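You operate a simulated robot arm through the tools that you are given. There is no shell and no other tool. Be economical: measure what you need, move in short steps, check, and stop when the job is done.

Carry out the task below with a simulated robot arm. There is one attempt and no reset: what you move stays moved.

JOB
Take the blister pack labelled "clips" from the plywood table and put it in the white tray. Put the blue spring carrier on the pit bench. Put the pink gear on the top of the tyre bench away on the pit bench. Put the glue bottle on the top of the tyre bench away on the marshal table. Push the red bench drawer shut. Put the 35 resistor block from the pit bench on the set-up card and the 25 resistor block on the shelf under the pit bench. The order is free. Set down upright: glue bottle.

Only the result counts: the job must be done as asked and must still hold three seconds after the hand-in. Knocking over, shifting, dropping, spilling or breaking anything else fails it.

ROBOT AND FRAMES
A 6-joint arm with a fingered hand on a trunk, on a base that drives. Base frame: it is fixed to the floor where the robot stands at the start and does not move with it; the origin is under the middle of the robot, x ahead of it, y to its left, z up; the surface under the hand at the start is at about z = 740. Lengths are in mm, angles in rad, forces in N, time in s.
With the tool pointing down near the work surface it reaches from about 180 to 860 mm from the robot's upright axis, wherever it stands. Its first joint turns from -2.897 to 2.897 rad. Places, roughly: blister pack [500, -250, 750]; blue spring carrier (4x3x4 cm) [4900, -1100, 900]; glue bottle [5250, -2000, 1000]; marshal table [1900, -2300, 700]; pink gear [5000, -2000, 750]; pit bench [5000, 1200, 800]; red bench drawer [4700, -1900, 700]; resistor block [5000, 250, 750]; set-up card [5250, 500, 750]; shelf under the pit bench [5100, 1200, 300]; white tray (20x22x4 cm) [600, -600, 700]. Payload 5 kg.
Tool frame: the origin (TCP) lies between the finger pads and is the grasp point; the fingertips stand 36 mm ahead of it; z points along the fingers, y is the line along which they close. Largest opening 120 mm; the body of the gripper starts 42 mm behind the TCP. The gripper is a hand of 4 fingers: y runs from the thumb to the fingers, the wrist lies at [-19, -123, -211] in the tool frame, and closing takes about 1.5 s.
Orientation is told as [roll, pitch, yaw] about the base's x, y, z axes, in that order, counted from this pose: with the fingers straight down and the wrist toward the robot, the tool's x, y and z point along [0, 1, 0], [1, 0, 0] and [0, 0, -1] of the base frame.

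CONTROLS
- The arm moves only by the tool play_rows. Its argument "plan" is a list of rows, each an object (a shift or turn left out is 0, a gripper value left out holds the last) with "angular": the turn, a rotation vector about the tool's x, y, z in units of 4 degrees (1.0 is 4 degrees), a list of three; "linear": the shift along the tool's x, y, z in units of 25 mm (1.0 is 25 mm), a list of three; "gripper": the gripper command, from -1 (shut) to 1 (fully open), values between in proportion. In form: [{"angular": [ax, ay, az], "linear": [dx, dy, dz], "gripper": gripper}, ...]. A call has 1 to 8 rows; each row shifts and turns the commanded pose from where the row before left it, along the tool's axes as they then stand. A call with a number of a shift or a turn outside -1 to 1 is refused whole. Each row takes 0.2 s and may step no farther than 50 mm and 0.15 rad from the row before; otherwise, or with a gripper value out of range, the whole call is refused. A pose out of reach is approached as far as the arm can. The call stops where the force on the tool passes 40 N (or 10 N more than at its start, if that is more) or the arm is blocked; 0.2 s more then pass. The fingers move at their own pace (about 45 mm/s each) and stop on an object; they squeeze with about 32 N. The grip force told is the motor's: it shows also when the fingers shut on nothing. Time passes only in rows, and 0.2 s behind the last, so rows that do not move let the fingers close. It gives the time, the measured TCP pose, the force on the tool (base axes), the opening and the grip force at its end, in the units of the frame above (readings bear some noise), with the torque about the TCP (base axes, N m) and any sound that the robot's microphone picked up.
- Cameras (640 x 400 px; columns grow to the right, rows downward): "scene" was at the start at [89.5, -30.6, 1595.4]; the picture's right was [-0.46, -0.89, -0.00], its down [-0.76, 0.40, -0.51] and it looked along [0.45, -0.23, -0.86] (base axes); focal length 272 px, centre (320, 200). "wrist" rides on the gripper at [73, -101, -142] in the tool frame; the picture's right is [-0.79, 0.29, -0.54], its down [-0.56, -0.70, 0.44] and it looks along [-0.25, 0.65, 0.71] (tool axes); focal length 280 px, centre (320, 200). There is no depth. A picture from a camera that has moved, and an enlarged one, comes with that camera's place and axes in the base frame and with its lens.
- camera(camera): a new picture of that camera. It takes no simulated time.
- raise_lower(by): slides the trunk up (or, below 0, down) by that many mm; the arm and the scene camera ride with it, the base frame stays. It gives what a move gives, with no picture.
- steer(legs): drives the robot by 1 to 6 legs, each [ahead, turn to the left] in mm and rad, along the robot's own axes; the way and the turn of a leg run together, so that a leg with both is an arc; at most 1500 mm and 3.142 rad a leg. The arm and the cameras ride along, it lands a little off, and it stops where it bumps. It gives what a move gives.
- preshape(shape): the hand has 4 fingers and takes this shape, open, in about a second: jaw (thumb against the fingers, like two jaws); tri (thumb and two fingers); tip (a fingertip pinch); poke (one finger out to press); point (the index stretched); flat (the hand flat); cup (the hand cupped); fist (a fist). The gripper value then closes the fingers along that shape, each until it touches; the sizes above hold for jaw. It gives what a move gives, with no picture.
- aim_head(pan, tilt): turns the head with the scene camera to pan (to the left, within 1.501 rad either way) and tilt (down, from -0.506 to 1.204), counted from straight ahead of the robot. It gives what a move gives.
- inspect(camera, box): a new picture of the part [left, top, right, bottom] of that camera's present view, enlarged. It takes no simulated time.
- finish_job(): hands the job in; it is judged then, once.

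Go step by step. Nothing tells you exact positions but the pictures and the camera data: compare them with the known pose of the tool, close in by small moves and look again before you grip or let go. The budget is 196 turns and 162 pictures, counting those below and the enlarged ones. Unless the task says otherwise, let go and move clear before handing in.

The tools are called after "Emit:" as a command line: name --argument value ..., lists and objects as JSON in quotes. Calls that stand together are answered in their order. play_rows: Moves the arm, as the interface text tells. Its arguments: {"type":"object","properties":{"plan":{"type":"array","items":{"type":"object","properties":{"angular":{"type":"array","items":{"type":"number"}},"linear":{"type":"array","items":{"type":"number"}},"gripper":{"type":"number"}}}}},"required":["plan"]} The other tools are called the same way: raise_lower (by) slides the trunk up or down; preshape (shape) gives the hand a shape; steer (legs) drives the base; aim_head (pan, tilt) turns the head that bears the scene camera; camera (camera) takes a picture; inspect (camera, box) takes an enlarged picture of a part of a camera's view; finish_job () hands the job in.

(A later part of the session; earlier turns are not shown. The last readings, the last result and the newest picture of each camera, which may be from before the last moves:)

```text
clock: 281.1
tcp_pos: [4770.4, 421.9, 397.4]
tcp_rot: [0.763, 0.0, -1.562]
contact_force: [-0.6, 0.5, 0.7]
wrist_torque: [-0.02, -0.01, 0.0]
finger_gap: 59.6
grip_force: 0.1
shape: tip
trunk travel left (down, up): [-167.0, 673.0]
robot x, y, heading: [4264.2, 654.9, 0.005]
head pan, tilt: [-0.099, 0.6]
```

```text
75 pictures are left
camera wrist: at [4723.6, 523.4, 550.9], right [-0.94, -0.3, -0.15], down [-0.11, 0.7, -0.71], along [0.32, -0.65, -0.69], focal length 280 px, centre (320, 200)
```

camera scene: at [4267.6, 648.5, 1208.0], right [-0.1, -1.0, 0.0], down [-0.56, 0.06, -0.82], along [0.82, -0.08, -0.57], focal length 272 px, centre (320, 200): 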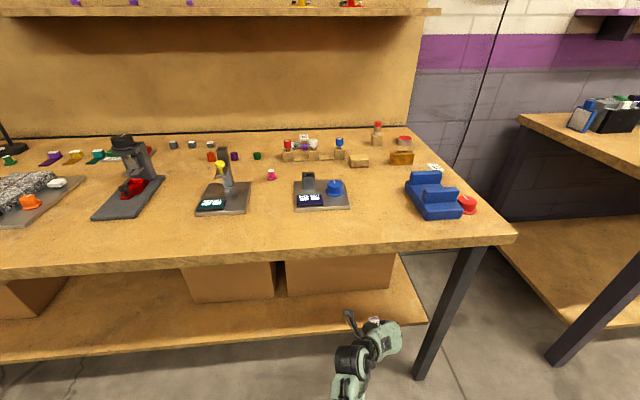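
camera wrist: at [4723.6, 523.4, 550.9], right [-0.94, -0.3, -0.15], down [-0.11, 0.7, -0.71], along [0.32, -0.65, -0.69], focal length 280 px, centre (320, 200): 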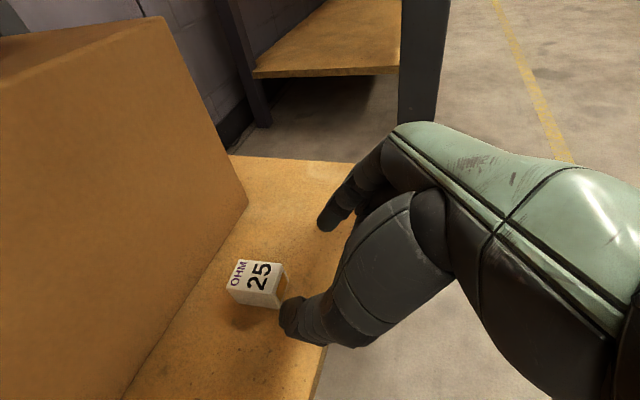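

25 is upright on the shelf. Back out, raise the trunk and restore the hand's pose.

Emit:
steer --legs '[[-320, 0]]'

Emit:
raise_lower --by 400

Emit:
raise_lower --by 250

Emit:
play_rows --plan '[{"angular": [0, -1, 0]}, {"angular": [0, -1, 0]}, {"angular": [0, -1, 0]}, {"angular": [0, -1, 0]}, {"angular": [0, -1, 0]}, {"angular": [0, -1, 0]}, {"angular": [0, -1, 0]}, {"angular": [0, -1, 0]}]'

Emit:
play_rows --plan '[{"angular": [0, -1, 0]}, {"angular": [0, -1, 0]}, {"angular": [0, -0.93, 0]}, {"angular": [0, 0, -1]}, {"angular": [0, 0, -1]}, {"angular": [0, 0, -1]}, {"angular": [0, 0, -1]}, {"angular": [0, 0, -1]}]'

Emit:
play_rows --plan '[{"angular": [0, 0, -1]}, {"angular": [0, 0, -1]}, {"angular": [0, 0, -1]}, {"angular": [0, 0, -1]}, {"angular": [0, 0, -1]}, {"angular": [0, 0, -1]}, {"angular": [0, 0, -1]}, {"angular": [0, 0, -1]}]'

Emit:
play_rows --plan '[{"angular": [0, 0, -1]}, {"angular": [0, 0, -1]}, {"angular": [0, 0, -1]}, {"angular": [0, 0, -1]}, {"angular": [0, 0, -1]}, {"angular": [0, 0, -1]}, {"angular": [0, 0, -1]}, {"angular": [0, 0, -1]}]'

```text
clock: 283.3
tcp_pos: [4456.4, 419.8, 398.3]
tcp_rot: [0.766, -0.003, -1.564]
contact_force: [-0.6, 0.1, -0.1]
wrist_torque: [0.01, 0.03, -0.01]
finger_gap: 59.3
grip_force: 0.1
shape: tip
trunk travel left (down, up): [-167.0, 673.0]
robot x, y, heading: [3943.6, 658.4, -0.002]
head pan, tilt: [-0.099, 0.6]
```

```text
clock: 287.2
tcp_pos: [4456.1, 421.3, 798.5]
tcp_rot: [0.762, -0.001, -1.564]
contact_force: [-1.1, 0.4, -0.2]
wrist_torque: [0.0, 0.04, 0.02]
finger_gap: 59.5
grip_force: 0.1
shape: tip
trunk travel left (down, up): [-567.0, 273.0]
robot x, y, heading: [3944.3, 658.5, -0.003]
head pan, tilt: [-0.099, 0.6]
```

```text
clock: 289.8
tcp_pos: [4457.4, 420.7, 1048.5]
tcp_rot: [0.762, 0.0, -1.567]
contact_force: [0.8, 0.1, -0.2]
wrist_torque: [0.0, 0.02, -0.01]
finger_gap: 59.4
grip_force: 0.1
shape: tip
trunk travel left (down, up): [-817.0, 23.0]
robot x, y, heading: [3944.5, 655.6, 0.004]
head pan, tilt: [-0.099, 0.6]
```

```text
clock: 291.6
tcp_pos: [4458.9, 420.1, 1048.1]
tcp_rot: [0.205, -0.003, -1.565]
contact_force: [0.1, 0.1, 0.1]
wrist_torque: [0.02, 0.01, 0.0]
finger_gap: 59.4
grip_force: 0.0
shape: tip
trunk travel left (down, up): [-817.0, 23.0]
robot x, y, heading: [3947.5, 656.3, -0.006]
head pan, tilt: [-0.099, 0.6]
```

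```text
clock: 293.4
tcp_pos: [4457.5, 420.9, 1047.3]
tcp_rot: [0.0, 0.001, -1.216]
contact_force: [-0.3, -0.3, 0.1]
wrist_torque: [-0.03, 0.0, -0.01]
finger_gap: 59.5
grip_force: 0.0
shape: tip
trunk travel left (down, up): [-817.0, 23.0]
robot x, y, heading: [3946.8, 658.2, -0.0]
head pan, tilt: [-0.099, 0.6]
```

```text
clock: 295.1
tcp_pos: [4457.0, 419.9, 1047.4]
tcp_rot: [0.001, 0.0, -0.656]
contact_force: [-0.1, -0.4, 0.1]
wrist_torque: [0.02, 0.01, 0.0]
finger_gap: 59.5
grip_force: 0.1
shape: tip
trunk travel left (down, up): [-817.0, 23.0]
robot x, y, heading: [3946.3, 657.4, -0.003]
head pan, tilt: [-0.099, 0.6]
```

```text
clock: 296.9
tcp_pos: [4457.0, 419.8, 1048.5]
tcp_rot: [0.0, -0.001, -0.099]
contact_force: [-0.6, 0.9, 0.9]
wrist_torque: [0.01, 0.0, 0.0]
finger_gap: 59.5
grip_force: 0.0
shape: tip
trunk travel left (down, up): [-817.0, 23.0]
robot x, y, heading: [3945.3, 654.2, -0.006]
head pan, tilt: [-0.099, 0.6]
```

Drive back toward the tyre bench's left part to find the blue spring carrier.

Emit:
steer --legs '[[210, 0], [0, -1.565], [1500, 0], [150, 0], [0, 1.571]]'

Emit:
aim_head --pan -0.1 --tilt 0.8

Emit:
camera --camera "scene"

Emit:
inspect --camera "scene" --box '[150, 120, 390, 270]'

```text
clock: 316.7
tcp_pos: [4665.7, -1218.0, 1048.4]
tcp_rot: [0.0, -0.001, -0.076]
contact_force: [0.1, 0.7, -0.3]
wrist_torque: [0.02, 0.0, -0.02]
finger_gap: 59.5
grip_force: 0.0
shape: tip
trunk travel left (down, up): [-817.0, 23.0]
robot x, y, heading: [4148.4, -991.8, 0.022]
head pan, tilt: [-0.099, 0.6]
```

```text
clock: 317.4
tcp_pos: [4665.3, -1218.1, 1047.8]
tcp_rot: [-0.001, -0.001, -0.076]
contact_force: [-0.5, 0.0, 0.2]
wrist_torque: [0.03, 0.01, 0.01]
finger_gap: 59.5
grip_force: 0.1
shape: tip
trunk travel left (down, up): [-817.0, 23.0]
robot x, y, heading: [4147.4, -991.9, 0.022]
head pan, tilt: [-0.099, 0.799]
```

```text
74 pictures are left
camera scene: at [4259.0, -998.8, 1805.3], right [-0.08, -1.0, 0.0], down [-0.71, 0.06, -0.7], along [0.7, -0.06, -0.72], focal length 272 px, centre (320, 200)
```

scene: 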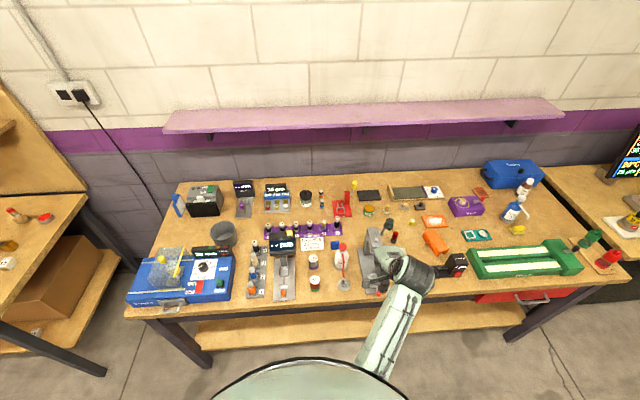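

```text
2.67 times, centred on (270, 195) of scene
camera zoom: at [4259.0, -998.8, 1805.3], right [-0.08, -1.0, 0.0], down [-0.71, 0.06, -0.7], along [0.7, -0.06, -0.72], focal length 726 px, centre (453, 213)
```

zoom: 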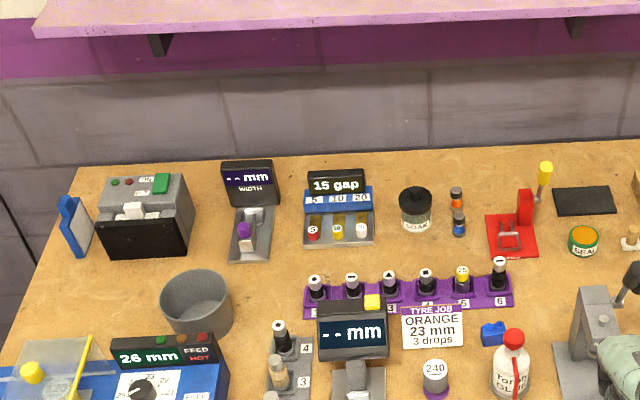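

A small blue part lies near (4914, -1116), matching the hint. Zoom in on it.

Emit:
inspect --camera "scene" --box '[290, 215, 386, 275]'

Emit:
camera --camera "wrist"

```text
6.67 times, centred on (338, 245) of scene
camera zoom: at [4259.0, -998.8, 1805.3], right [-0.08, -1.0, 0.0], down [-0.71, 0.06, -0.7], along [0.7, -0.06, -0.72], focal length 1816 px, centre (200, -100)
```

zoom: 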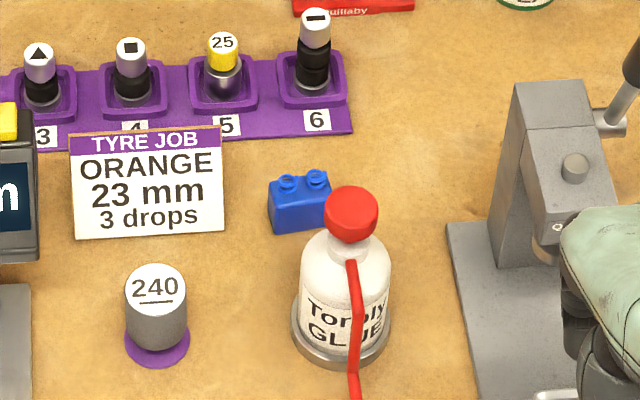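

```text
71 pictures are left
camera wrist: at [4569.5, -1137.8, 1190.7], right [0.23, -0.81, 0.54], down [-0.74, -0.51, -0.44], along [0.63, -0.3, -0.71], focal length 280 px, centre (320, 200)
```

wrist: 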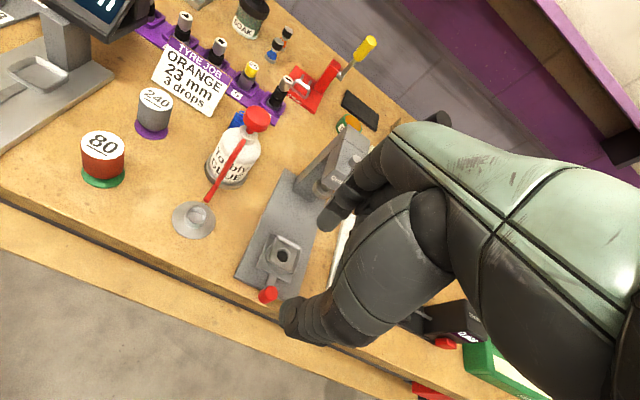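

The carrier (two bores) stands at about (4916, -1119) with the white glue bottle close in front and a sign to its left. To choose a safe grip I want to see the hand in the tip shape from the side, so I turn it at a safe height.

Emit:
play_rows --plan '[{"angular": [0, 0, 1], "linear": [0, 0, -0.5]}, {"angular": [0, 0, 1], "linear": [0, 0, -0.5]}, {"angular": [0, 0, 1], "linear": [0, 0, -0.5]}, {"angular": [0, 0, 1], "linear": [0, 0, -0.5]}, {"angular": [0, 0, 1]}, {"angular": [0, 0, 1]}, {"angular": [0, 0, 1]}, {"angular": [0, 0, 1]}]'

Emit:
play_rows --plan '[{"angular": [0, 0, 1]}, {"angular": [0, 0, 1]}, {"angular": [0, 0, 1]}, {"angular": [0, 0, 1]}, {"angular": [0, 0, 1]}, {"angular": [0, 0, 1]}, {"angular": [0, 0, 1]}, {"angular": [0, 0, 1]}]'

Emit:
play_rows --plan '[{"angular": [0, 0, 1]}, {"angular": [0, 0, 1]}, {"angular": [0, 0, 1]}, {"angular": [0, 0, 1]}, {"angular": [0, 0, 1]}, {}]'

Emit:
inspect --camera "scene" --box '[320, 200, 480, 300]'

```text
clock: 319.2
tcp_pos: [4664.8, -1216.9, 1098.5]
tcp_rot: [0.0, 0.0, -0.633]
contact_force: [0.1, 0.2, 0.0]
wrist_torque: [-0.03, 0.01, 0.04]
finger_gap: 59.8
grip_force: 0.0
shape: tip
trunk travel left (down, up): [-817.0, 23.0]
robot x, y, heading: [4147.9, -996.2, 0.021]
head pan, tilt: [-0.099, 0.799]
```

```text
clock: 321.0
tcp_pos: [4664.5, -1217.4, 1099.4]
tcp_rot: [-0.001, 0.0, -1.192]
contact_force: [0.0, -0.6, 0.3]
wrist_torque: [-0.01, -0.02, -0.02]
finger_gap: 59.7
grip_force: 0.0
shape: tip
trunk travel left (down, up): [-817.0, 23.0]
robot x, y, heading: [4144.5, -995.9, 0.017]
head pan, tilt: [-0.099, 0.799]
```

```text
clock: 322.4
tcp_pos: [4665.4, -1218.3, 1098.7]
tcp_rot: [0.0, -0.003, -1.543]
contact_force: [0.0, 0.6, 0.6]
wrist_torque: [0.01, -0.03, 0.01]
finger_gap: 59.7
grip_force: 0.1
shape: tip
trunk travel left (down, up): [-817.0, 23.0]
robot x, y, heading: [4149.4, -994.6, 0.023]
head pan, tilt: [-0.099, 0.799]
```

```text
4.00 times, centred on (400, 250) of scene
camera zoom: at [4258.7, -998.8, 1805.2], right [-0.08, -1.0, 0.0], down [-0.71, 0.06, -0.7], along [0.7, -0.06, -0.72], focal length 1090 px, centre (0, 0)
```

zoom: 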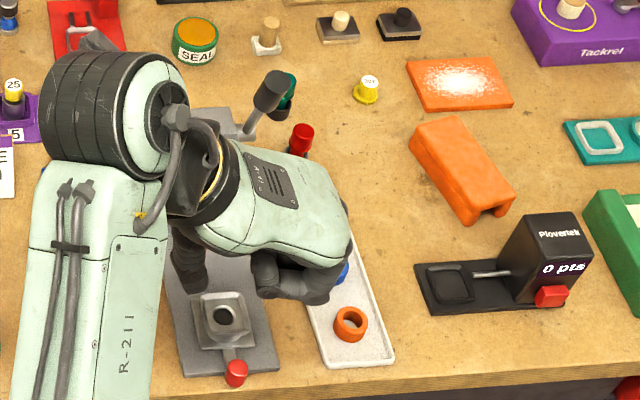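

The unused fingers are curled on the pinky side. I raise the hand to see its profile more from the side.

Emit:
play_rows --plan '[{"linear": [0, 0, -1]}, {"linear": [0, 0, -1]}, {"linear": [0, 0, -1]}, {"linear": [0, 0, -1]}, {"linear": [0, 0, -1]}, {"linear": [0, 0, -1]}, {"linear": [0, 0, -1]}, {"linear": [0, 0, -1]}]'

Emit:
play_rows --plan '[{"linear": [0, 0, -1]}, {"linear": [0, 0, -1]}, {"linear": [0, 0, -1]}, {"linear": [0, 0, -1]}, {"linear": [0, 0, -1]}, {"linear": [0, 0, -1]}]'

Emit:
aim_head --pan -0.4 --tilt 0.6

Emit:
camera --camera "scene"

```text
clock: 324.2
tcp_pos: [4699.4, -1279.0, 1199.4]
tcp_rot: [0.003, -0.002, -1.54]
contact_force: [0.0, 0.2, 0.4]
wrist_torque: [-0.02, -0.01, 0.01]
finger_gap: 59.6
grip_force: 0.0
shape: tip
out of reach, approached as far as the arm can: row 3, 4, 5, 6, 7, 8
trunk travel left (down, up): [-817.0, 23.0]
robot x, y, heading: [4148.8, -993.3, 0.021]
head pan, tilt: [-0.099, 0.799]
```

```text
clock: 325.6
tcp_pos: [4746.2, -1336.1, 1267.7]
tcp_rot: [0.0, -0.004, -1.538]
contact_force: [0.8, 0.4, 0.4]
wrist_torque: [0.03, -0.01, 0.01]
finger_gap: 59.5
grip_force: 0.1
shape: tip
out of reach, approached as far as the arm can: row 1, 2, 3, 4, 5, 6
trunk travel left (down, up): [-817.0, 23.0]
robot x, y, heading: [4147.9, -994.2, 0.023]
head pan, tilt: [-0.099, 0.799]
```

```text
clock: 326.4
tcp_pos: [4744.8, -1336.0, 1269.0]
tcp_rot: [0.003, -0.007, -1.538]
contact_force: [-0.1, 0.2, 0.1]
wrist_torque: [-0.01, 0.02, 0.0]
finger_gap: 59.7
grip_force: 0.0
shape: tip
trunk travel left (down, up): [-817.0, 23.0]
robot x, y, heading: [4149.2, -995.3, 0.025]
head pan, tilt: [-0.4, 0.6]
```

```text
69 pictures are left
camera scene: at [4260.7, -1025.0, 1822.0], right [-0.37, -0.93, 0.0], down [-0.53, 0.21, -0.82], along [0.77, -0.3, -0.57], focal length 272 px, centre (320, 200)
```

scene: 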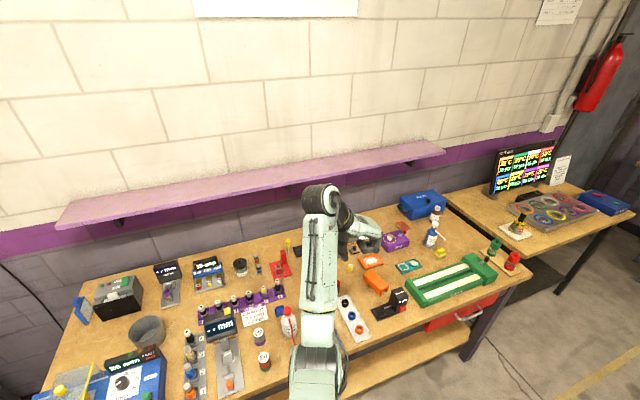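

Emit:
inspect --camera "scene" --box '[310, 190, 406, 250]'

```text
6.67 times, centred on (358, 220) of scene
camera zoom: at [4260.7, -1025.0, 1822.0], right [-0.37, -0.93, 0.0], down [-0.53, 0.21, -0.82], along [0.77, -0.3, -0.57], focal length 1816 px, centre (67, 67)
```

zoom: 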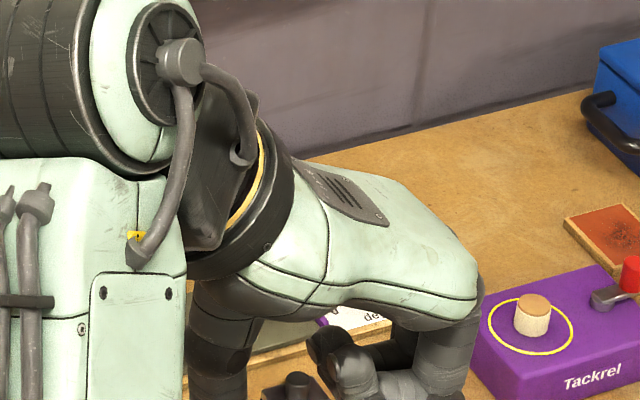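

Emit:
inspect --camera "scene" --box '[310, 215, 406, 275]'

```text
6.67 times, centred on (358, 245) of scene
camera zoom: at [4260.7, -1025.0, 1822.0], right [-0.37, -0.93, 0.0], down [-0.53, 0.21, -0.82], along [0.77, -0.3, -0.57], focal length 1816 px, centre (67, -100)
```

zoom: 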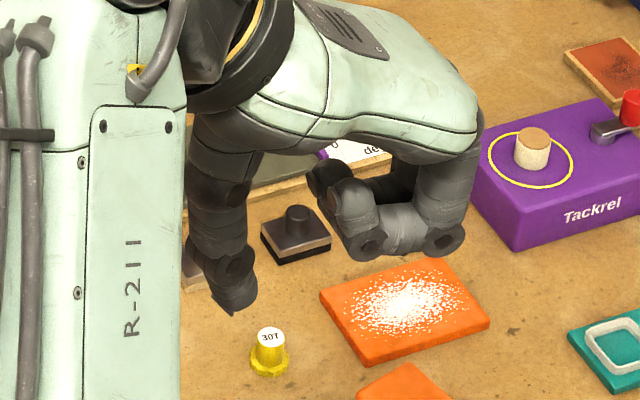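

The profile is clear: curled fingers end about 15 mm above TCP level. Best grip is with yaw +90° (thumb on the right, index between carrier and sign). I turn the hand around while swinging the arm to the left side.

Emit:
play_rows --plan '[{"angular": [0, 0, -1], "linear": [0.3, -0.9, 0.3]}, {"angular": [0, 0, -1], "linear": [0.3, -0.9, 0.3]}, {"angular": [0, 0, -1], "linear": [0.3, -0.9, 0.3]}, {"angular": [0, 0, -1], "linear": [0.3, -0.9, 0.3]}, {"angular": [0, 0, -1], "linear": [0.3, -0.9, 0.3]}, {"angular": [0, 0, -1], "linear": [0.3, -0.9, 0.3]}, {"angular": [0, 0, -1], "linear": [0.3, -0.9, 0.3]}, {"angular": [0, 0, -1], "linear": [0.3, -0.9, 0.3]}]'

Emit:
play_rows --plan '[{"angular": [0, 0, -1], "linear": [0.75, -0.6, 0.3]}, {"angular": [0, 0, -1], "linear": [0.75, -0.6, 0.3]}, {"angular": [0, 0, -1], "linear": [0.75, -0.6, 0.3]}, {"angular": [0, 0, -1], "linear": [0.75, -0.6, 0.3]}, {"angular": [0, 0, -1], "linear": [0.75, -0.6, 0.3]}, {"angular": [0, 0, -1], "linear": [0.75, -0.6, 0.3]}, {"angular": [0, 0, -1], "linear": [0.75, -0.6, 0.3]}, {"angular": [0, 0, -1], "linear": [0.75, -0.6, 0.3]}]'

Emit:
play_rows --plan '[{"angular": [0, 0, -1], "linear": [1, 0, 0]}, {"angular": [0, 0, -1], "linear": [1, 0, 0]}, {"angular": [0, 0, -1], "linear": [1, 0, 0]}, {"angular": [0, 0, -1], "linear": [1, 0, 0]}, {"angular": [0, 0, -1], "linear": [1, 0, 0]}, {"angular": [0, 0, -1], "linear": [1, 0, 0]}, {"angular": [0, 0, -1], "linear": [1, 0, 0]}, {"angular": [0, 0, -1], "linear": [1, 0, 0]}]'

Emit:
play_rows --plan '[{"angular": [0, 0, -1]}, {"angular": [0, 0, -1]}, {"angular": [0, 0, -1]}, {"angular": [0, 0, -1]}, {"angular": [0, 0, -1]}, {"angular": [0, 0, -1]}, {"angular": [0, 0, -1]}, {"angular": [0, 0, -1]}]'

Emit:
play_rows --plan '[{"angular": [0, 0, -1]}, {"angular": [0, 0, -1]}, {"angular": [0, 0, -1]}, {"angular": [0, 0, -1]}, {"angular": [0, 0, -1]}, {"angular": [0, 0, -1]}, {"angular": [0, 0, -1]}, {"angular": [0, 0, -1]}]'

```text
clock: 328.2
tcp_pos: [4755.0, -1148.8, 1209.8]
tcp_rot: [0.001, -0.002, -0.981]
contact_force: [0.2, -0.6, 0.8]
wrist_torque: [-0.02, -0.02, -0.01]
finger_gap: 59.6
grip_force: 0.0
shape: tip
trunk travel left (down, up): [-817.0, 23.0]
robot x, y, heading: [4146.2, -995.4, 0.023]
head pan, tilt: [-0.4, 0.6]
```

```text
clock: 330.0
tcp_pos: [4767.3, -957.8, 1149.4]
tcp_rot: [-0.002, 0.0, -0.423]
contact_force: [-1.1, -0.2, 0.2]
wrist_torque: [-0.02, 0.02, 0.02]
finger_gap: 59.7
grip_force: 0.0
shape: tip
trunk travel left (down, up): [-817.0, 23.0]
robot x, y, heading: [4150.8, -991.4, 0.017]
head pan, tilt: [-0.4, 0.6]
```

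```text
clock: 331.8
tcp_pos: [4802.9, -763.4, 1149.1]
tcp_rot: [-0.002, -0.001, 0.135]
contact_force: [-0.4, 0.8, -1.0]
wrist_torque: [-0.03, 0.01, 0.02]
finger_gap: 59.5
grip_force: 0.0
shape: tip
trunk travel left (down, up): [-817.0, 23.0]
robot x, y, heading: [4150.5, -993.8, 0.02]
head pan, tilt: [-0.4, 0.6]
```

```text
clock: 333.6
tcp_pos: [4802.2, -764.4, 1147.9]
tcp_rot: [0.0, 0.0, 0.694]
contact_force: [-0.6, 0.5, -0.3]
wrist_torque: [0.02, -0.01, -0.04]
finger_gap: 59.4
grip_force: 0.0
shape: tip
trunk travel left (down, up): [-817.0, 23.0]
robot x, y, heading: [4146.7, -996.2, 0.019]
head pan, tilt: [-0.4, 0.6]
```

```text
clock: 335.4
tcp_pos: [4801.5, -764.9, 1147.6]
tcp_rot: [-0.001, 0.001, 1.253]
contact_force: [-0.8, 0.3, -0.5]
wrist_torque: [0.0, 0.02, 0.01]
finger_gap: 59.7
grip_force: 0.0
shape: tip
trunk travel left (down, up): [-817.0, 23.0]
robot x, y, heading: [4148.8, -994.9, 0.022]
head pan, tilt: [-0.4, 0.6]
```

Emit:
play_rows --plan '[{"angular": [0, 0, -1]}, {"angular": [0, 0, -1]}, {"angular": [0, 0, -1]}, {"angular": [0, 0, -1]}, {"angular": [0, 0, -0.6]}]'

Emit:
steer --legs '[[0, -1.59], [370, 0], [0, 1.57], [50, 0]]'

Emit:
aim_head --pan 0.25 --tilt 0.8

Emit:
camera --camera "scene"

Emit:
camera --camera "wrist"

```text
clock: 336.6
tcp_pos: [4801.4, -764.1, 1147.8]
tcp_rot: [0.0, 0.0, 1.573]
contact_force: [0.3, -0.5, -0.1]
wrist_torque: [-0.01, 0.01, -0.03]
finger_gap: 59.6
grip_force: 0.0
shape: tip
trunk travel left (down, up): [-817.0, 23.0]
robot x, y, heading: [4152.6, -993.9, 0.021]
head pan, tilt: [-0.4, 0.6]
```

```text
clock: 348.9
tcp_pos: [4849.3, -1129.5, 1151.6]
tcp_rot: [-0.004, 0.0, 1.573]
contact_force: [-1.2, -0.5, 0.0]
wrist_torque: [0.0, -0.06, 0.02]
finger_gap: 59.6
grip_force: 0.0
shape: tip
trunk travel left (down, up): [-817.0, 23.0]
robot x, y, heading: [4201.4, -1357.6, 0.019]
head pan, tilt: [-0.4, 0.6]
```

```text
clock: 349.9
tcp_pos: [4851.5, -1129.8, 1148.2]
tcp_rot: [-0.001, 0.0, 1.572]
contact_force: [-0.2, -0.2, 0.1]
wrist_torque: [0.0, -0.01, 0.04]
finger_gap: 59.6
grip_force: 0.1
shape: tip
trunk travel left (down, up): [-817.0, 23.0]
robot x, y, heading: [4197.8, -1359.7, 0.017]
head pan, tilt: [0.25, 0.799]
```

```text
66 pictures are left
camera scene: at [4305.2, -1336.2, 1805.4], right [0.27, -0.96, 0.0], down [-0.69, -0.19, -0.7], along [0.67, 0.19, -0.72], focal length 272 px, centre (320, 200)
```

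scene: 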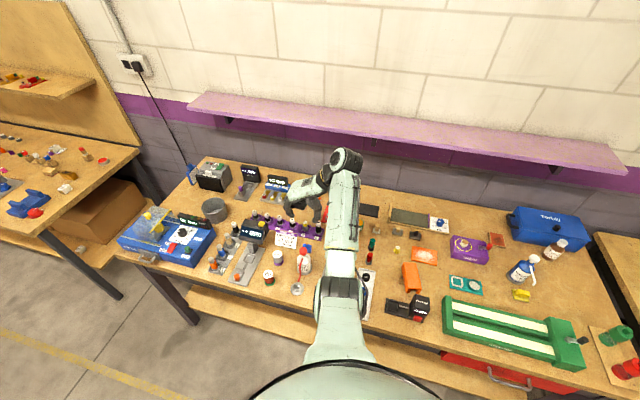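

```text
65 pictures are left
camera wrist: at [4778.5, -1230.7, 1291.2], right [0.79, 0.29, 0.54], down [0.56, -0.7, -0.44], along [0.25, 0.65, -0.71], focal length 280 px, centre (320, 200)
```

wrist: 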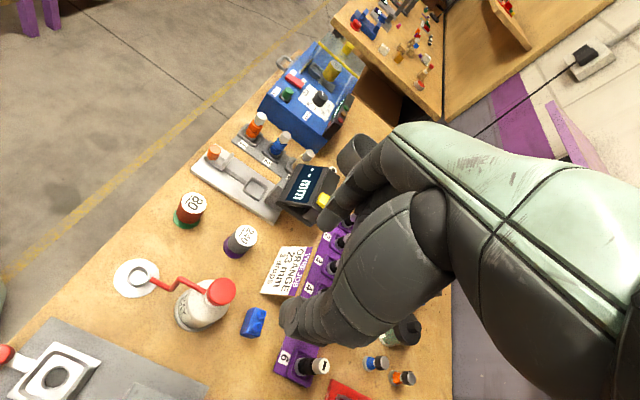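

Emit:
inspect --camera "wrist" --box '[160, 220, 352, 340]'

Emit:
inspect --camera "scene" --box '[250, 200, 346, 260]'

```text
3.33 times, centred on (256, 280) of wrist
camera zoom: at [4778.5, -1230.7, 1291.2], right [0.79, 0.29, 0.54], down [0.56, -0.7, -0.44], along [0.25, 0.65, -0.71], focal length 935 px, centre (533, -67)
```

zoom: 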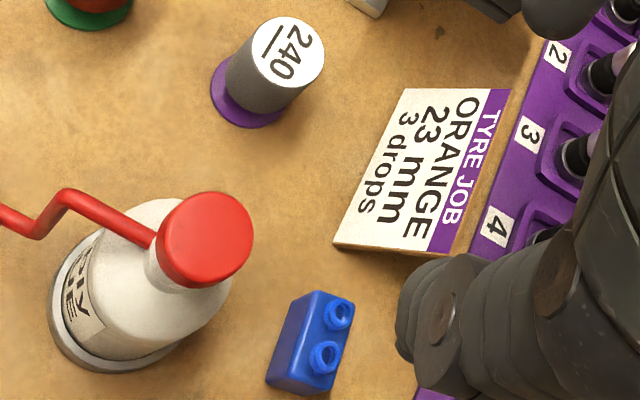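

```text
6.67 times, centred on (298, 230) of scene
camera zoom: at [4305.2, -1336.2, 1805.4], right [0.27, -0.96, 0.0], down [-0.69, -0.19, -0.7], along [0.67, 0.19, -0.72], focal length 1816 px, centre (467, 0)
```

zoom: 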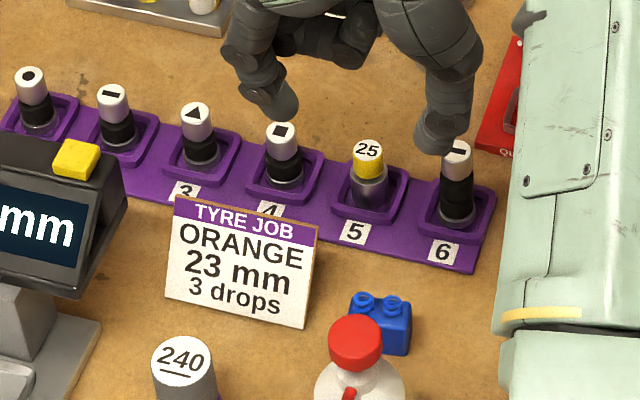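

Approach over the carrier, staying above the bottle cap for now.

Emit:
play_rows --plan '[{"linear": [-0.75, 0.2, 0.9]}, {"linear": [-0.75, 0.2, 0.9]}, {"linear": [-0.75, 0.2, 0.9]}, {"linear": [0, 0, 0.9]}, {"linear": [0, 0, 0.9]}, {"linear": [0, 0, 0.9]}, {}]'

Emit:
camera --camera "wrist"

Emit:
inspect --camera "scene" --box '[250, 200, 346, 260]'

```text
clock: 351.5
tcp_pos: [4908.5, -1114.6, 1015.4]
tcp_rot: [-0.001, 0.001, 1.571]
contact_force: [-1.0, -0.2, 0.4]
wrist_torque: [0.0, 0.01, -0.01]
finger_gap: 59.4
grip_force: 0.1
shape: tip
trunk travel left (down, up): [-817.0, 23.0]
robot x, y, heading: [4200.2, -1361.7, 0.023]
head pan, tilt: [0.25, 0.799]
```

```text
62 pictures are left
camera wrist: at [4836.1, -1216.0, 1157.0], right [0.79, 0.29, 0.54], down [0.56, -0.7, -0.44], along [0.25, 0.65, -0.71], focal length 280 px, centre (320, 200)
```

wrist: 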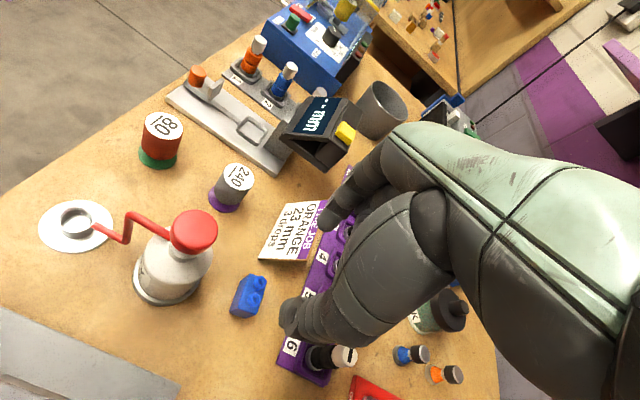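

```text
6.67 times, centred on (298, 230) of scene
camera zoom: at [4306.5, -1336.0, 1805.2], right [0.27, -0.96, 0.0], down [-0.69, -0.19, -0.7], along [0.67, 0.19, -0.72], focal length 1816 px, centre (467, 0)
```

zoom: 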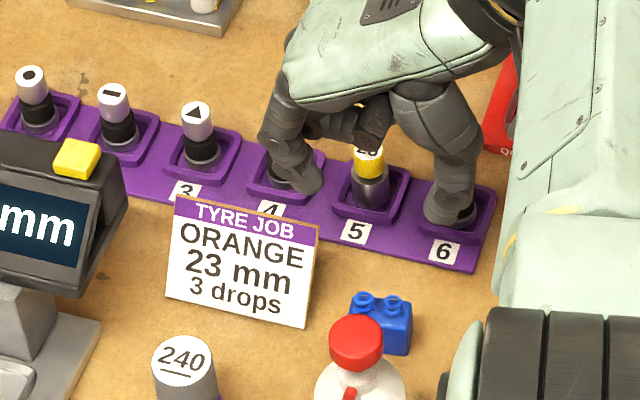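

The view shows the pinch straddling the carrier well. Narrow the opening and lower to just above it.

Emit:
play_rows --plan '[{"linear": [0.1, 0, 0.5], "gripper": -0.17}, {"linear": [0, 0, 0.9]}, {"linear": [0, 0, 0.9]}, {"linear": [0, 0, 0.9]}, {}]'

Emit:
inspect --camera "scene" --box '[250, 200, 346, 260]'

Emit:
camera --camera "wrist"

```text
clock: 352.7
tcp_pos: [4893.3, -1119.8, 939.3]
tcp_rot: [0.001, 0.0, 1.571]
contact_force: [-0.1, 0.5, 1.0]
wrist_torque: [0.0, -0.07, 0.02]
finger_gap: 50.5
grip_force: 0.1
shape: tip
out of reach, approached as far as the arm can: row 3, 4
trunk travel left (down, up): [-817.0, 23.0]
robot x, y, heading: [4194.7, -1357.8, 0.021]
head pan, tilt: [0.25, 0.799]
```

```text
6.67 times, centred on (298, 230) of scene
camera zoom: at [4307.2, -1335.8, 1805.2], right [0.27, -0.96, 0.0], down [-0.69, -0.19, -0.7], along [0.67, 0.19, -0.72], focal length 1816 px, centre (467, 0)
```

zoom: 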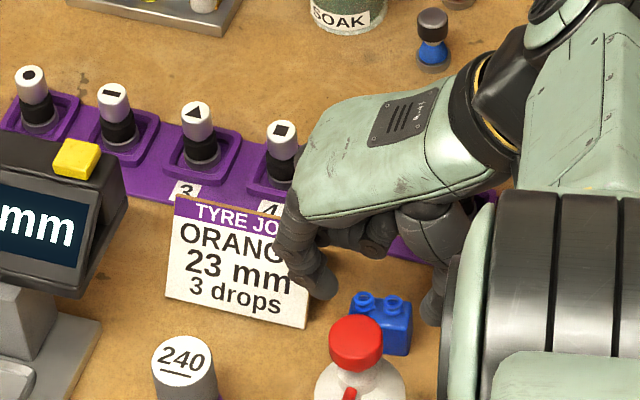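

```text
59 pictures are left
camera wrist: at [4819.5, -1222.0, 1080.8], right [0.79, 0.29, 0.54], down [0.56, -0.7, -0.44], along [0.25, 0.65, -0.71], focal length 280 px, centre (320, 200)
```

wrist: 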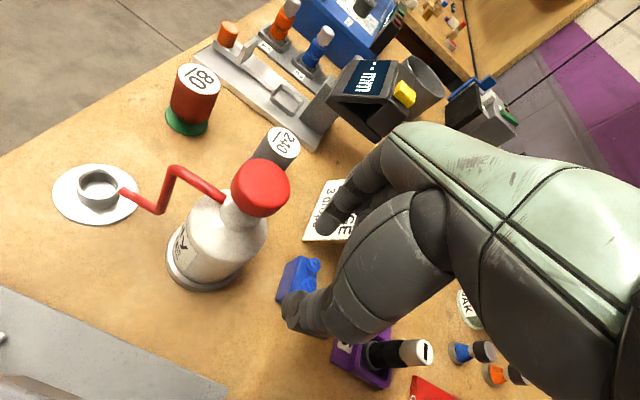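

Again limited by the high trunk: raise the hand, lower the trunk, re-centre.

Emit:
play_rows --plan '[{"linear": [0, 0, -1]}, {"linear": [0, 0, -1]}, {"linear": [0, 0, -1]}, {"linear": [-0.3, 0.1, -1]}, {"linear": [-0.3, 0.1, -1]}, {}]'

Emit:
raise_lower --by -120

Emit:
inspect --camera "scene" --box '[250, 170, 346, 230]'

Emit:
camera --camera "wrist"

```text
clock: 354.1
tcp_pos: [4908.9, -1113.5, 1065.2]
tcp_rot: [0.0, 0.001, 1.574]
contact_force: [-0.1, -0.3, -0.2]
wrist_torque: [-0.01, -0.02, -0.02]
finger_gap: 50.5
grip_force: 0.2
shape: tip
trunk travel left (down, up): [-817.0, 23.0]
robot x, y, heading: [4200.6, -1359.2, 0.021]
head pan, tilt: [0.25, 0.799]
```

```text
clock: 355.6
tcp_pos: [4909.2, -1113.9, 946.0]
tcp_rot: [0.0, -0.001, 1.572]
contact_force: [-0.1, -0.3, -0.5]
wrist_torque: [-0.01, 0.0, 0.02]
finger_gap: 50.6
grip_force: 0.0
shape: tip
trunk travel left (down, up): [-697.0, 143.0]
robot x, y, heading: [4204.3, -1363.8, 0.021]
head pan, tilt: [0.25, 0.799]
```

```text
6.67 times, centred on (298, 200) of scene
camera zoom: at [4306.8, -1335.9, 1685.2], right [0.27, -0.96, 0.0], down [-0.69, -0.19, -0.7], along [0.67, 0.19, -0.72], focal length 1816 px, centre (467, 200)
```

zoom: 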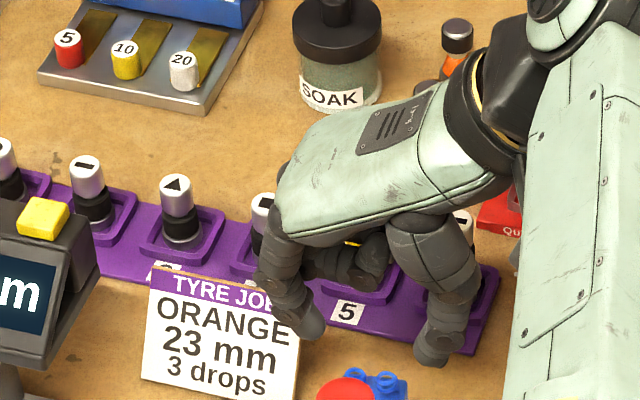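

```text
57 pictures are left
camera wrist: at [4836.0, -1215.9, 1087.5], right [0.79, 0.29, 0.54], down [0.56, -0.7, -0.44], along [0.25, 0.65, -0.71], focal length 280 px, centre (320, 200)
```

wrist: 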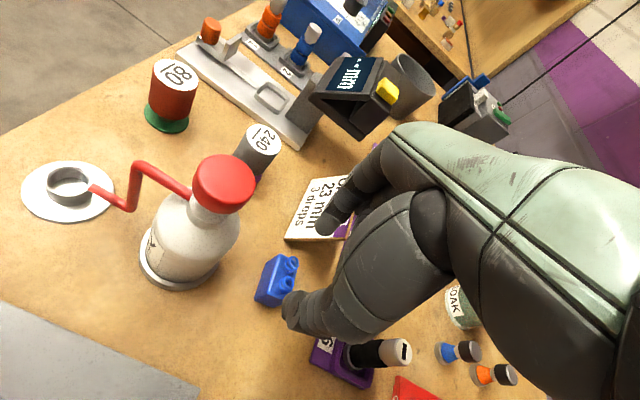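

The gap between carrier and sign is tight; I shift the pinch slightly right/near, lower in small steps, checking.

Emit:
play_rows --plan '[{"linear": [0.18, -0.24, 0.2]}, {"linear": [0, 0, 0.5]}, {}]'

Emit:
inspect --camera "scene" --box '[258, 190, 338, 240]'

Emit:
inspect --camera "wrist" --box '[200, 150, 392, 270]'

```text
clock: 356.4
tcp_pos: [4901.7, -1119.8, 934.1]
tcp_rot: [-0.011, 0.001, 1.575]
contact_force: [-0.4, 0.3, 0.1]
wrist_torque: [0.01, 0.04, -0.03]
finger_gap: 50.5
grip_force: 0.0
shape: tip
trunk travel left (down, up): [-697.0, 143.0]
robot x, y, heading: [4198.7, -1359.8, 0.021]
head pan, tilt: [0.25, 0.799]
```

```text
8.00 times, centred on (298, 215) of scene
camera zoom: at [4299.4, -1335.6, 1686.2], right [0.27, -0.96, 0.0], down [-0.69, -0.19, -0.7], along [0.68, 0.19, -0.71], focal length 2179 px, centre (496, 80)
```

zoom: 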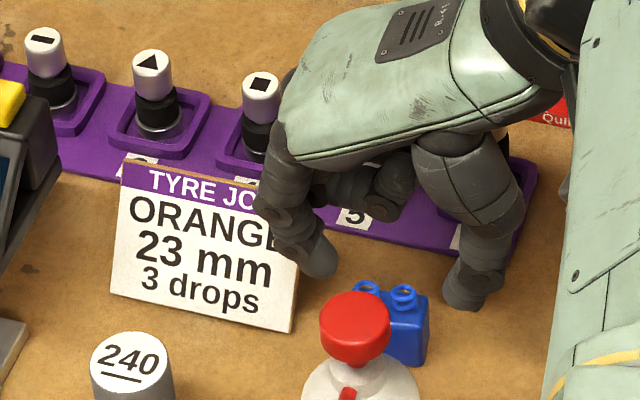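

```text
3.33 times, centred on (296, 210) of wrist
camera zoom: at [4827.0, -1221.5, 1074.8], right [0.78, 0.29, 0.55], down [0.57, -0.7, -0.44], along [0.26, 0.65, -0.71], focal length 935 px, centre (400, 167)
```

zoom: 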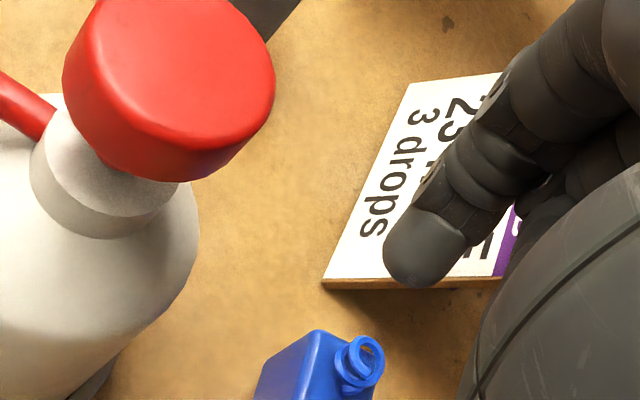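

Emit:
play_rows --plan '[{"linear": [-0.05, -0.1, 0.4]}, {"linear": [0, 0, 0.3]}, {}]'

Emit:
inspect --camera "scene" --box '[258, 190, 338, 240]'

Emit:
inspect --camera "wrist" --box '[200, 170, 392, 290]'

```text
clock: 357.2
tcp_pos: [4899.0, -1119.3, 925.1]
tcp_rot: [-0.022, 0.001, 1.575]
contact_force: [-0.3, -0.3, 0.3]
wrist_torque: [-0.01, 0.01, -0.02]
finger_gap: 50.5
grip_force: 0.1
shape: tip
trunk travel left (down, up): [-697.0, 143.0]
robot x, y, heading: [4198.2, -1357.0, 0.024]
head pan, tilt: [0.25, 0.799]
```

```text
8.00 times, centred on (298, 215) of scene
camera zoom: at [4287.1, -1332.0, 1686.9], right [0.27, -0.96, 0.01], down [-0.68, -0.19, -0.71], along [0.68, 0.19, -0.71], focal length 2179 px, centre (496, 80)
```

zoom: 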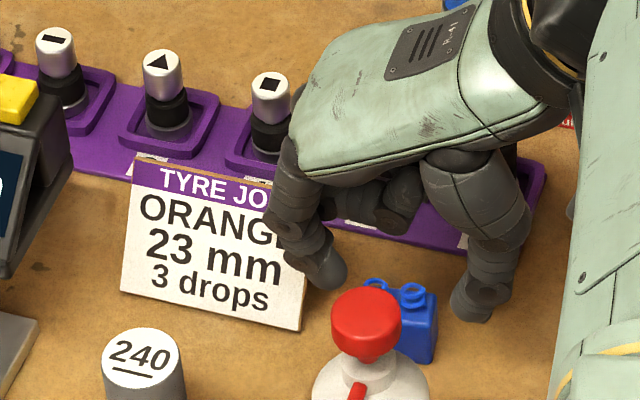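

```text
3.33 times, centred on (296, 230) of wrist
camera zoom: at [4823.3, -1221.0, 1065.1], right [0.78, 0.29, 0.56], down [0.57, -0.7, -0.43], along [0.27, 0.65, -0.71], focal length 935 px, centre (400, 100)
```

zoom: 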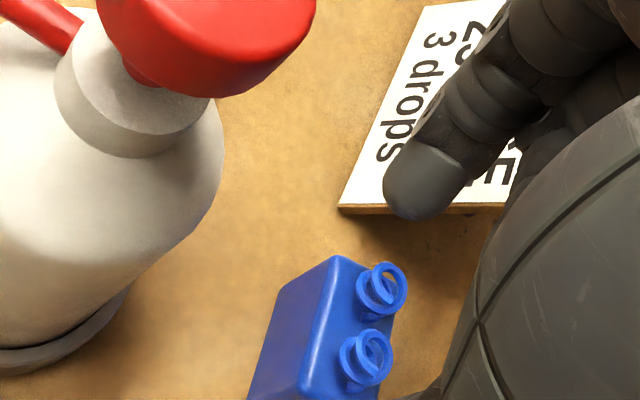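

The robot itself is being tilted back slightly — some arm link is probably pressing on something. Lift right away and look.

Emit:
play_rows --plan '[{"linear": [0, 0, -0.6]}, {"linear": [0, 0, -0.8]}, {"linear": [0, 0, -0.8]}, {}]'

Emit:
camera --camera "scene"

```text
clock: 358.2
tcp_pos: [4905.8, -1122.5, 964.3]
tcp_rot: [0.002, 0.001, 1.574]
contact_force: [0.4, -1.0, 0.3]
wrist_torque: [0.0, 0.03, 0.01]
finger_gap: 50.4
grip_force: 0.0
shape: tip
trunk travel left (down, up): [-697.0, 143.0]
robot x, y, heading: [4200.3, -1359.9, 0.02]
head pan, tilt: [0.25, 0.799]
```

```text
52 pictures are left
camera scene: at [4307.2, -1333.6, 1685.0], right [0.27, -0.96, 0.0], down [-0.69, -0.19, -0.7], along [0.67, 0.18, -0.72], focal length 272 px, centre (320, 200)
```

scene: 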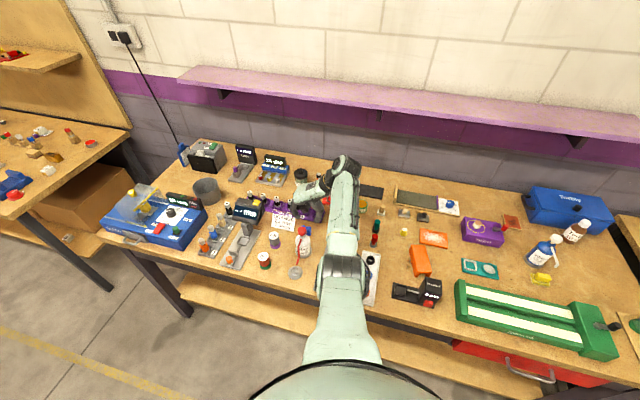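

The forearm probably pressed on the press stand below it. I'll go with the trunk high and the robot closer, so the forearm slopes down steeply instead.

Emit:
raise_lower --by 140

Emit:
steer --legs '[[130, 0]]'

Emit:
play_rows --plan '[{"linear": [1, 0, 0]}, {"linear": [1, 0, 0]}, {"linear": [1, 0, 0]}, {"linear": [1, 0, 0]}, {"linear": [1, 0, 0]}, {"linear": [0.2, 0, 0]}, {}]'

Emit:
aim_head --pan 0.0 --tilt 1.0

Emit:
camera --camera "scene"

```text
clock: 359.9
tcp_pos: [4905.3, -1122.6, 1105.5]
tcp_rot: [0.001, 0.002, 1.572]
contact_force: [-0.4, 0.3, 0.5]
wrist_torque: [0.01, 0.06, -0.01]
finger_gap: 50.2
grip_force: 0.0
shape: tip
trunk travel left (down, up): [-837.0, 3.0]
robot x, y, heading: [4198.2, -1358.6, 0.02]
head pan, tilt: [0.25, 0.799]
```

```text
clock: 361.2
tcp_pos: [5030.3, -1122.3, 1105.4]
tcp_rot: [-0.001, 0.0, 1.574]
contact_force: [-0.3, 0.2, 0.3]
wrist_torque: [0.02, -0.03, 0.02]
finger_gap: 50.4
grip_force: 0.0
shape: tip
trunk travel left (down, up): [-837.0, 3.0]
robot x, y, heading: [4328.4, -1355.0, 0.018]
head pan, tilt: [0.25, 0.799]
```

```text
clock: 362.8
tcp_pos: [4899.8, -1120.5, 1104.9]
tcp_rot: [-0.001, 0.0, 1.574]
contact_force: [-0.1, -0.9, 0.0]
wrist_torque: [0.01, -0.02, -0.01]
finger_gap: 50.4
grip_force: 0.1
shape: tip
trunk travel left (down, up): [-837.0, 3.0]
robot x, y, heading: [4328.6, -1357.8, 0.027]
head pan, tilt: [0.25, 0.799]
```

```text
clock: 363.6
tcp_pos: [4902.2, -1121.9, 1104.0]
tcp_rot: [0.0, 0.001, 1.571]
contact_force: [-0.3, 0.3, 0.1]
wrist_torque: [-0.01, 0.0, 0.03]
finger_gap: 50.5
grip_force: 0.1
shape: tip
trunk travel left (down, up): [-837.0, 3.0]
robot x, y, heading: [4323.0, -1358.0, 0.019]
head pan, tilt: [0.0, 1.0]
```

```text
51 pictures are left
camera scene: at [4425.0, -1353.3, 1810.1], right [0.02, -1.0, 0.0], down [-0.84, -0.02, -0.54], along [0.54, 0.01, -0.84], focal length 272 px, centre (320, 200)
```

scene: 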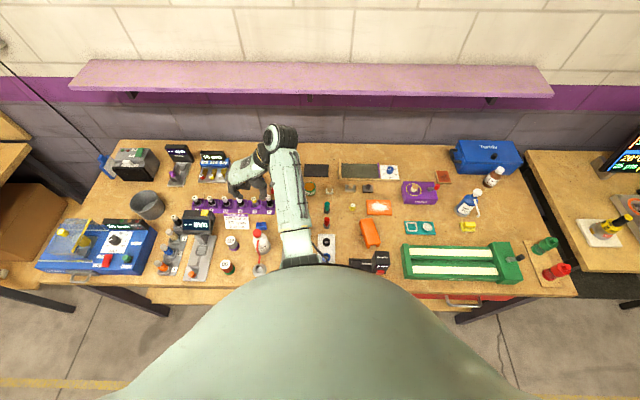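

Continue down gradually with this higher posture, monitoring the body pose.

Emit:
play_rows --plan '[{"linear": [0, 0, 1]}, {"linear": [0, 0, 1]}, {"linear": [0, 0, 1]}, {"linear": [0, 0, 1]}, {"linear": [0, 0, 1]}, {"linear": [0, 0, 0.8]}, {}]'

Emit:
camera --camera "scene"

```text
clock: 365.2
tcp_pos: [4902.8, -1123.0, 959.7]
tcp_rot: [0.0, -0.002, 1.574]
contact_force: [0.2, 0.1, 0.2]
wrist_torque: [-0.02, -0.02, 0.01]
finger_gap: 50.6
grip_force: 0.1
shape: tip
trunk travel left (down, up): [-837.0, 3.0]
robot x, y, heading: [4322.8, -1356.8, 0.022]
head pan, tilt: [0.0, 1.0]
```

```text
50 pictures are left
camera scene: at [4424.9, -1353.4, 1810.1], right [0.02, -1.0, 0.0], down [-0.84, -0.02, -0.54], along [0.54, 0.01, -0.84], focal length 272 px, centre (320, 200)
```

scene: 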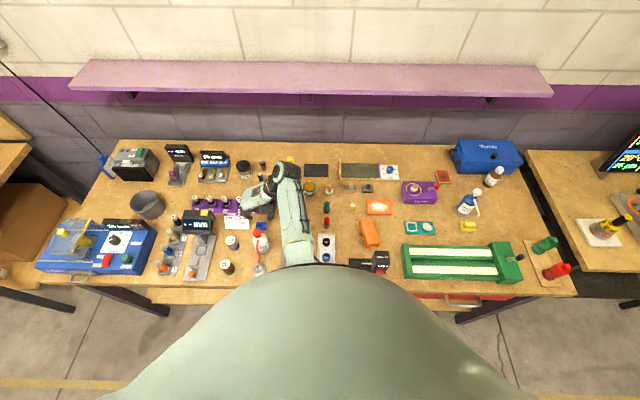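

Emit:
inspect --camera "scene" --box '[220, 160, 348, 270]'

```text
3.64 times, centred on (284, 215) of scene
camera zoom: at [4424.9, -1353.4, 1810.1], right [0.02, -1.0, 0.0], down [-0.84, -0.02, -0.54], along [0.54, 0.01, -0.84], focal length 991 px, centre (451, 146)
```

zoom: 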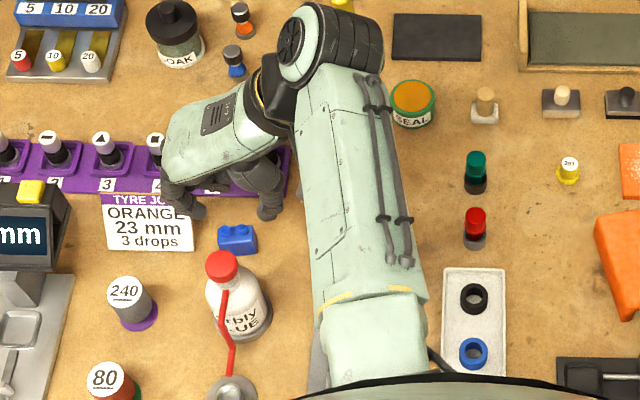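

Now this posture is clear and the pinch is centred on the carrier. Descend.

Emit:
play_rows --plan '[{"linear": [-0.1, 0.04, 0.7]}, {"linear": [0, 0, 0.7]}, {}]'

Emit:
inspect --camera "scene" --box '[236, 185, 316, 235]'

```text
clock: 366.0
tcp_pos: [4905.1, -1121.3, 925.7]
tcp_rot: [0.001, 0.001, 1.572]
contact_force: [0.9, 0.0, -0.4]
wrist_torque: [0.0, 0.0, -0.01]
finger_gap: 50.3
grip_force: 0.1
shape: tip
trunk travel left (down, up): [-837.0, 3.0]
robot x, y, heading: [4325.1, -1357.2, 0.02]
head pan, tilt: [0.0, 1.0]
```

```text
8.00 times, centred on (276, 210) of scene
camera zoom: at [4424.7, -1353.5, 1810.1], right [0.02, -1.0, 0.0], down [-0.84, -0.02, -0.54], along [0.54, 0.01, -0.84], focal length 2179 px, centre (672, 120)
```

zoom: 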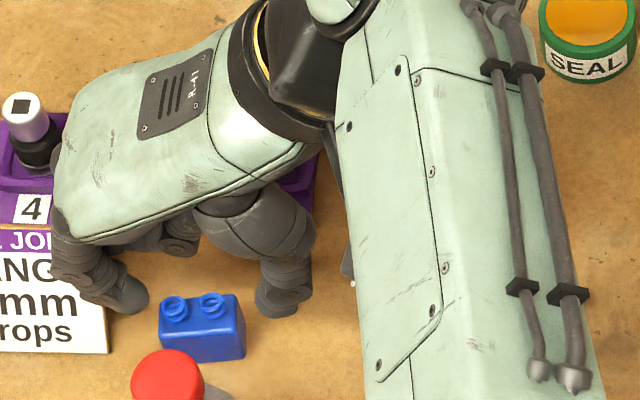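

Emit:
play_rows --plan '[{"linear": [0, -0.08, 0.3]}, {"linear": [0, 0, 0.3]}, {"linear": [0, 0, 0.3]}, {}]'

Emit:
inspect --camera "scene" --box '[236, 185, 316, 235]'

```text
clock: 367.0
tcp_pos: [4897.8, -1121.0, 912.3]
tcp_rot: [-0.016, 0.0, 1.574]
contact_force: [0.5, -0.7, -0.1]
wrist_torque: [-0.01, 0.0, -0.01]
finger_gap: 50.4
grip_force: 0.1
shape: tip
trunk travel left (down, up): [-837.0, 3.0]
robot x, y, heading: [4328.3, -1357.5, 0.024]
head pan, tilt: [0.0, 1.0]
```

```text
8.00 times, centred on (276, 210) of scene
camera zoom: at [4405.6, -1352.6, 1811.8], right [0.02, -1.0, 0.0], down [-0.84, -0.02, -0.55], along [0.55, 0.01, -0.84], focal length 2179 px, centre (672, 120)
```

zoom: 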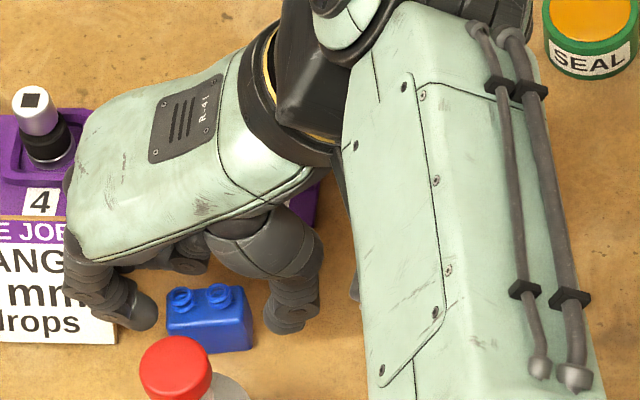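

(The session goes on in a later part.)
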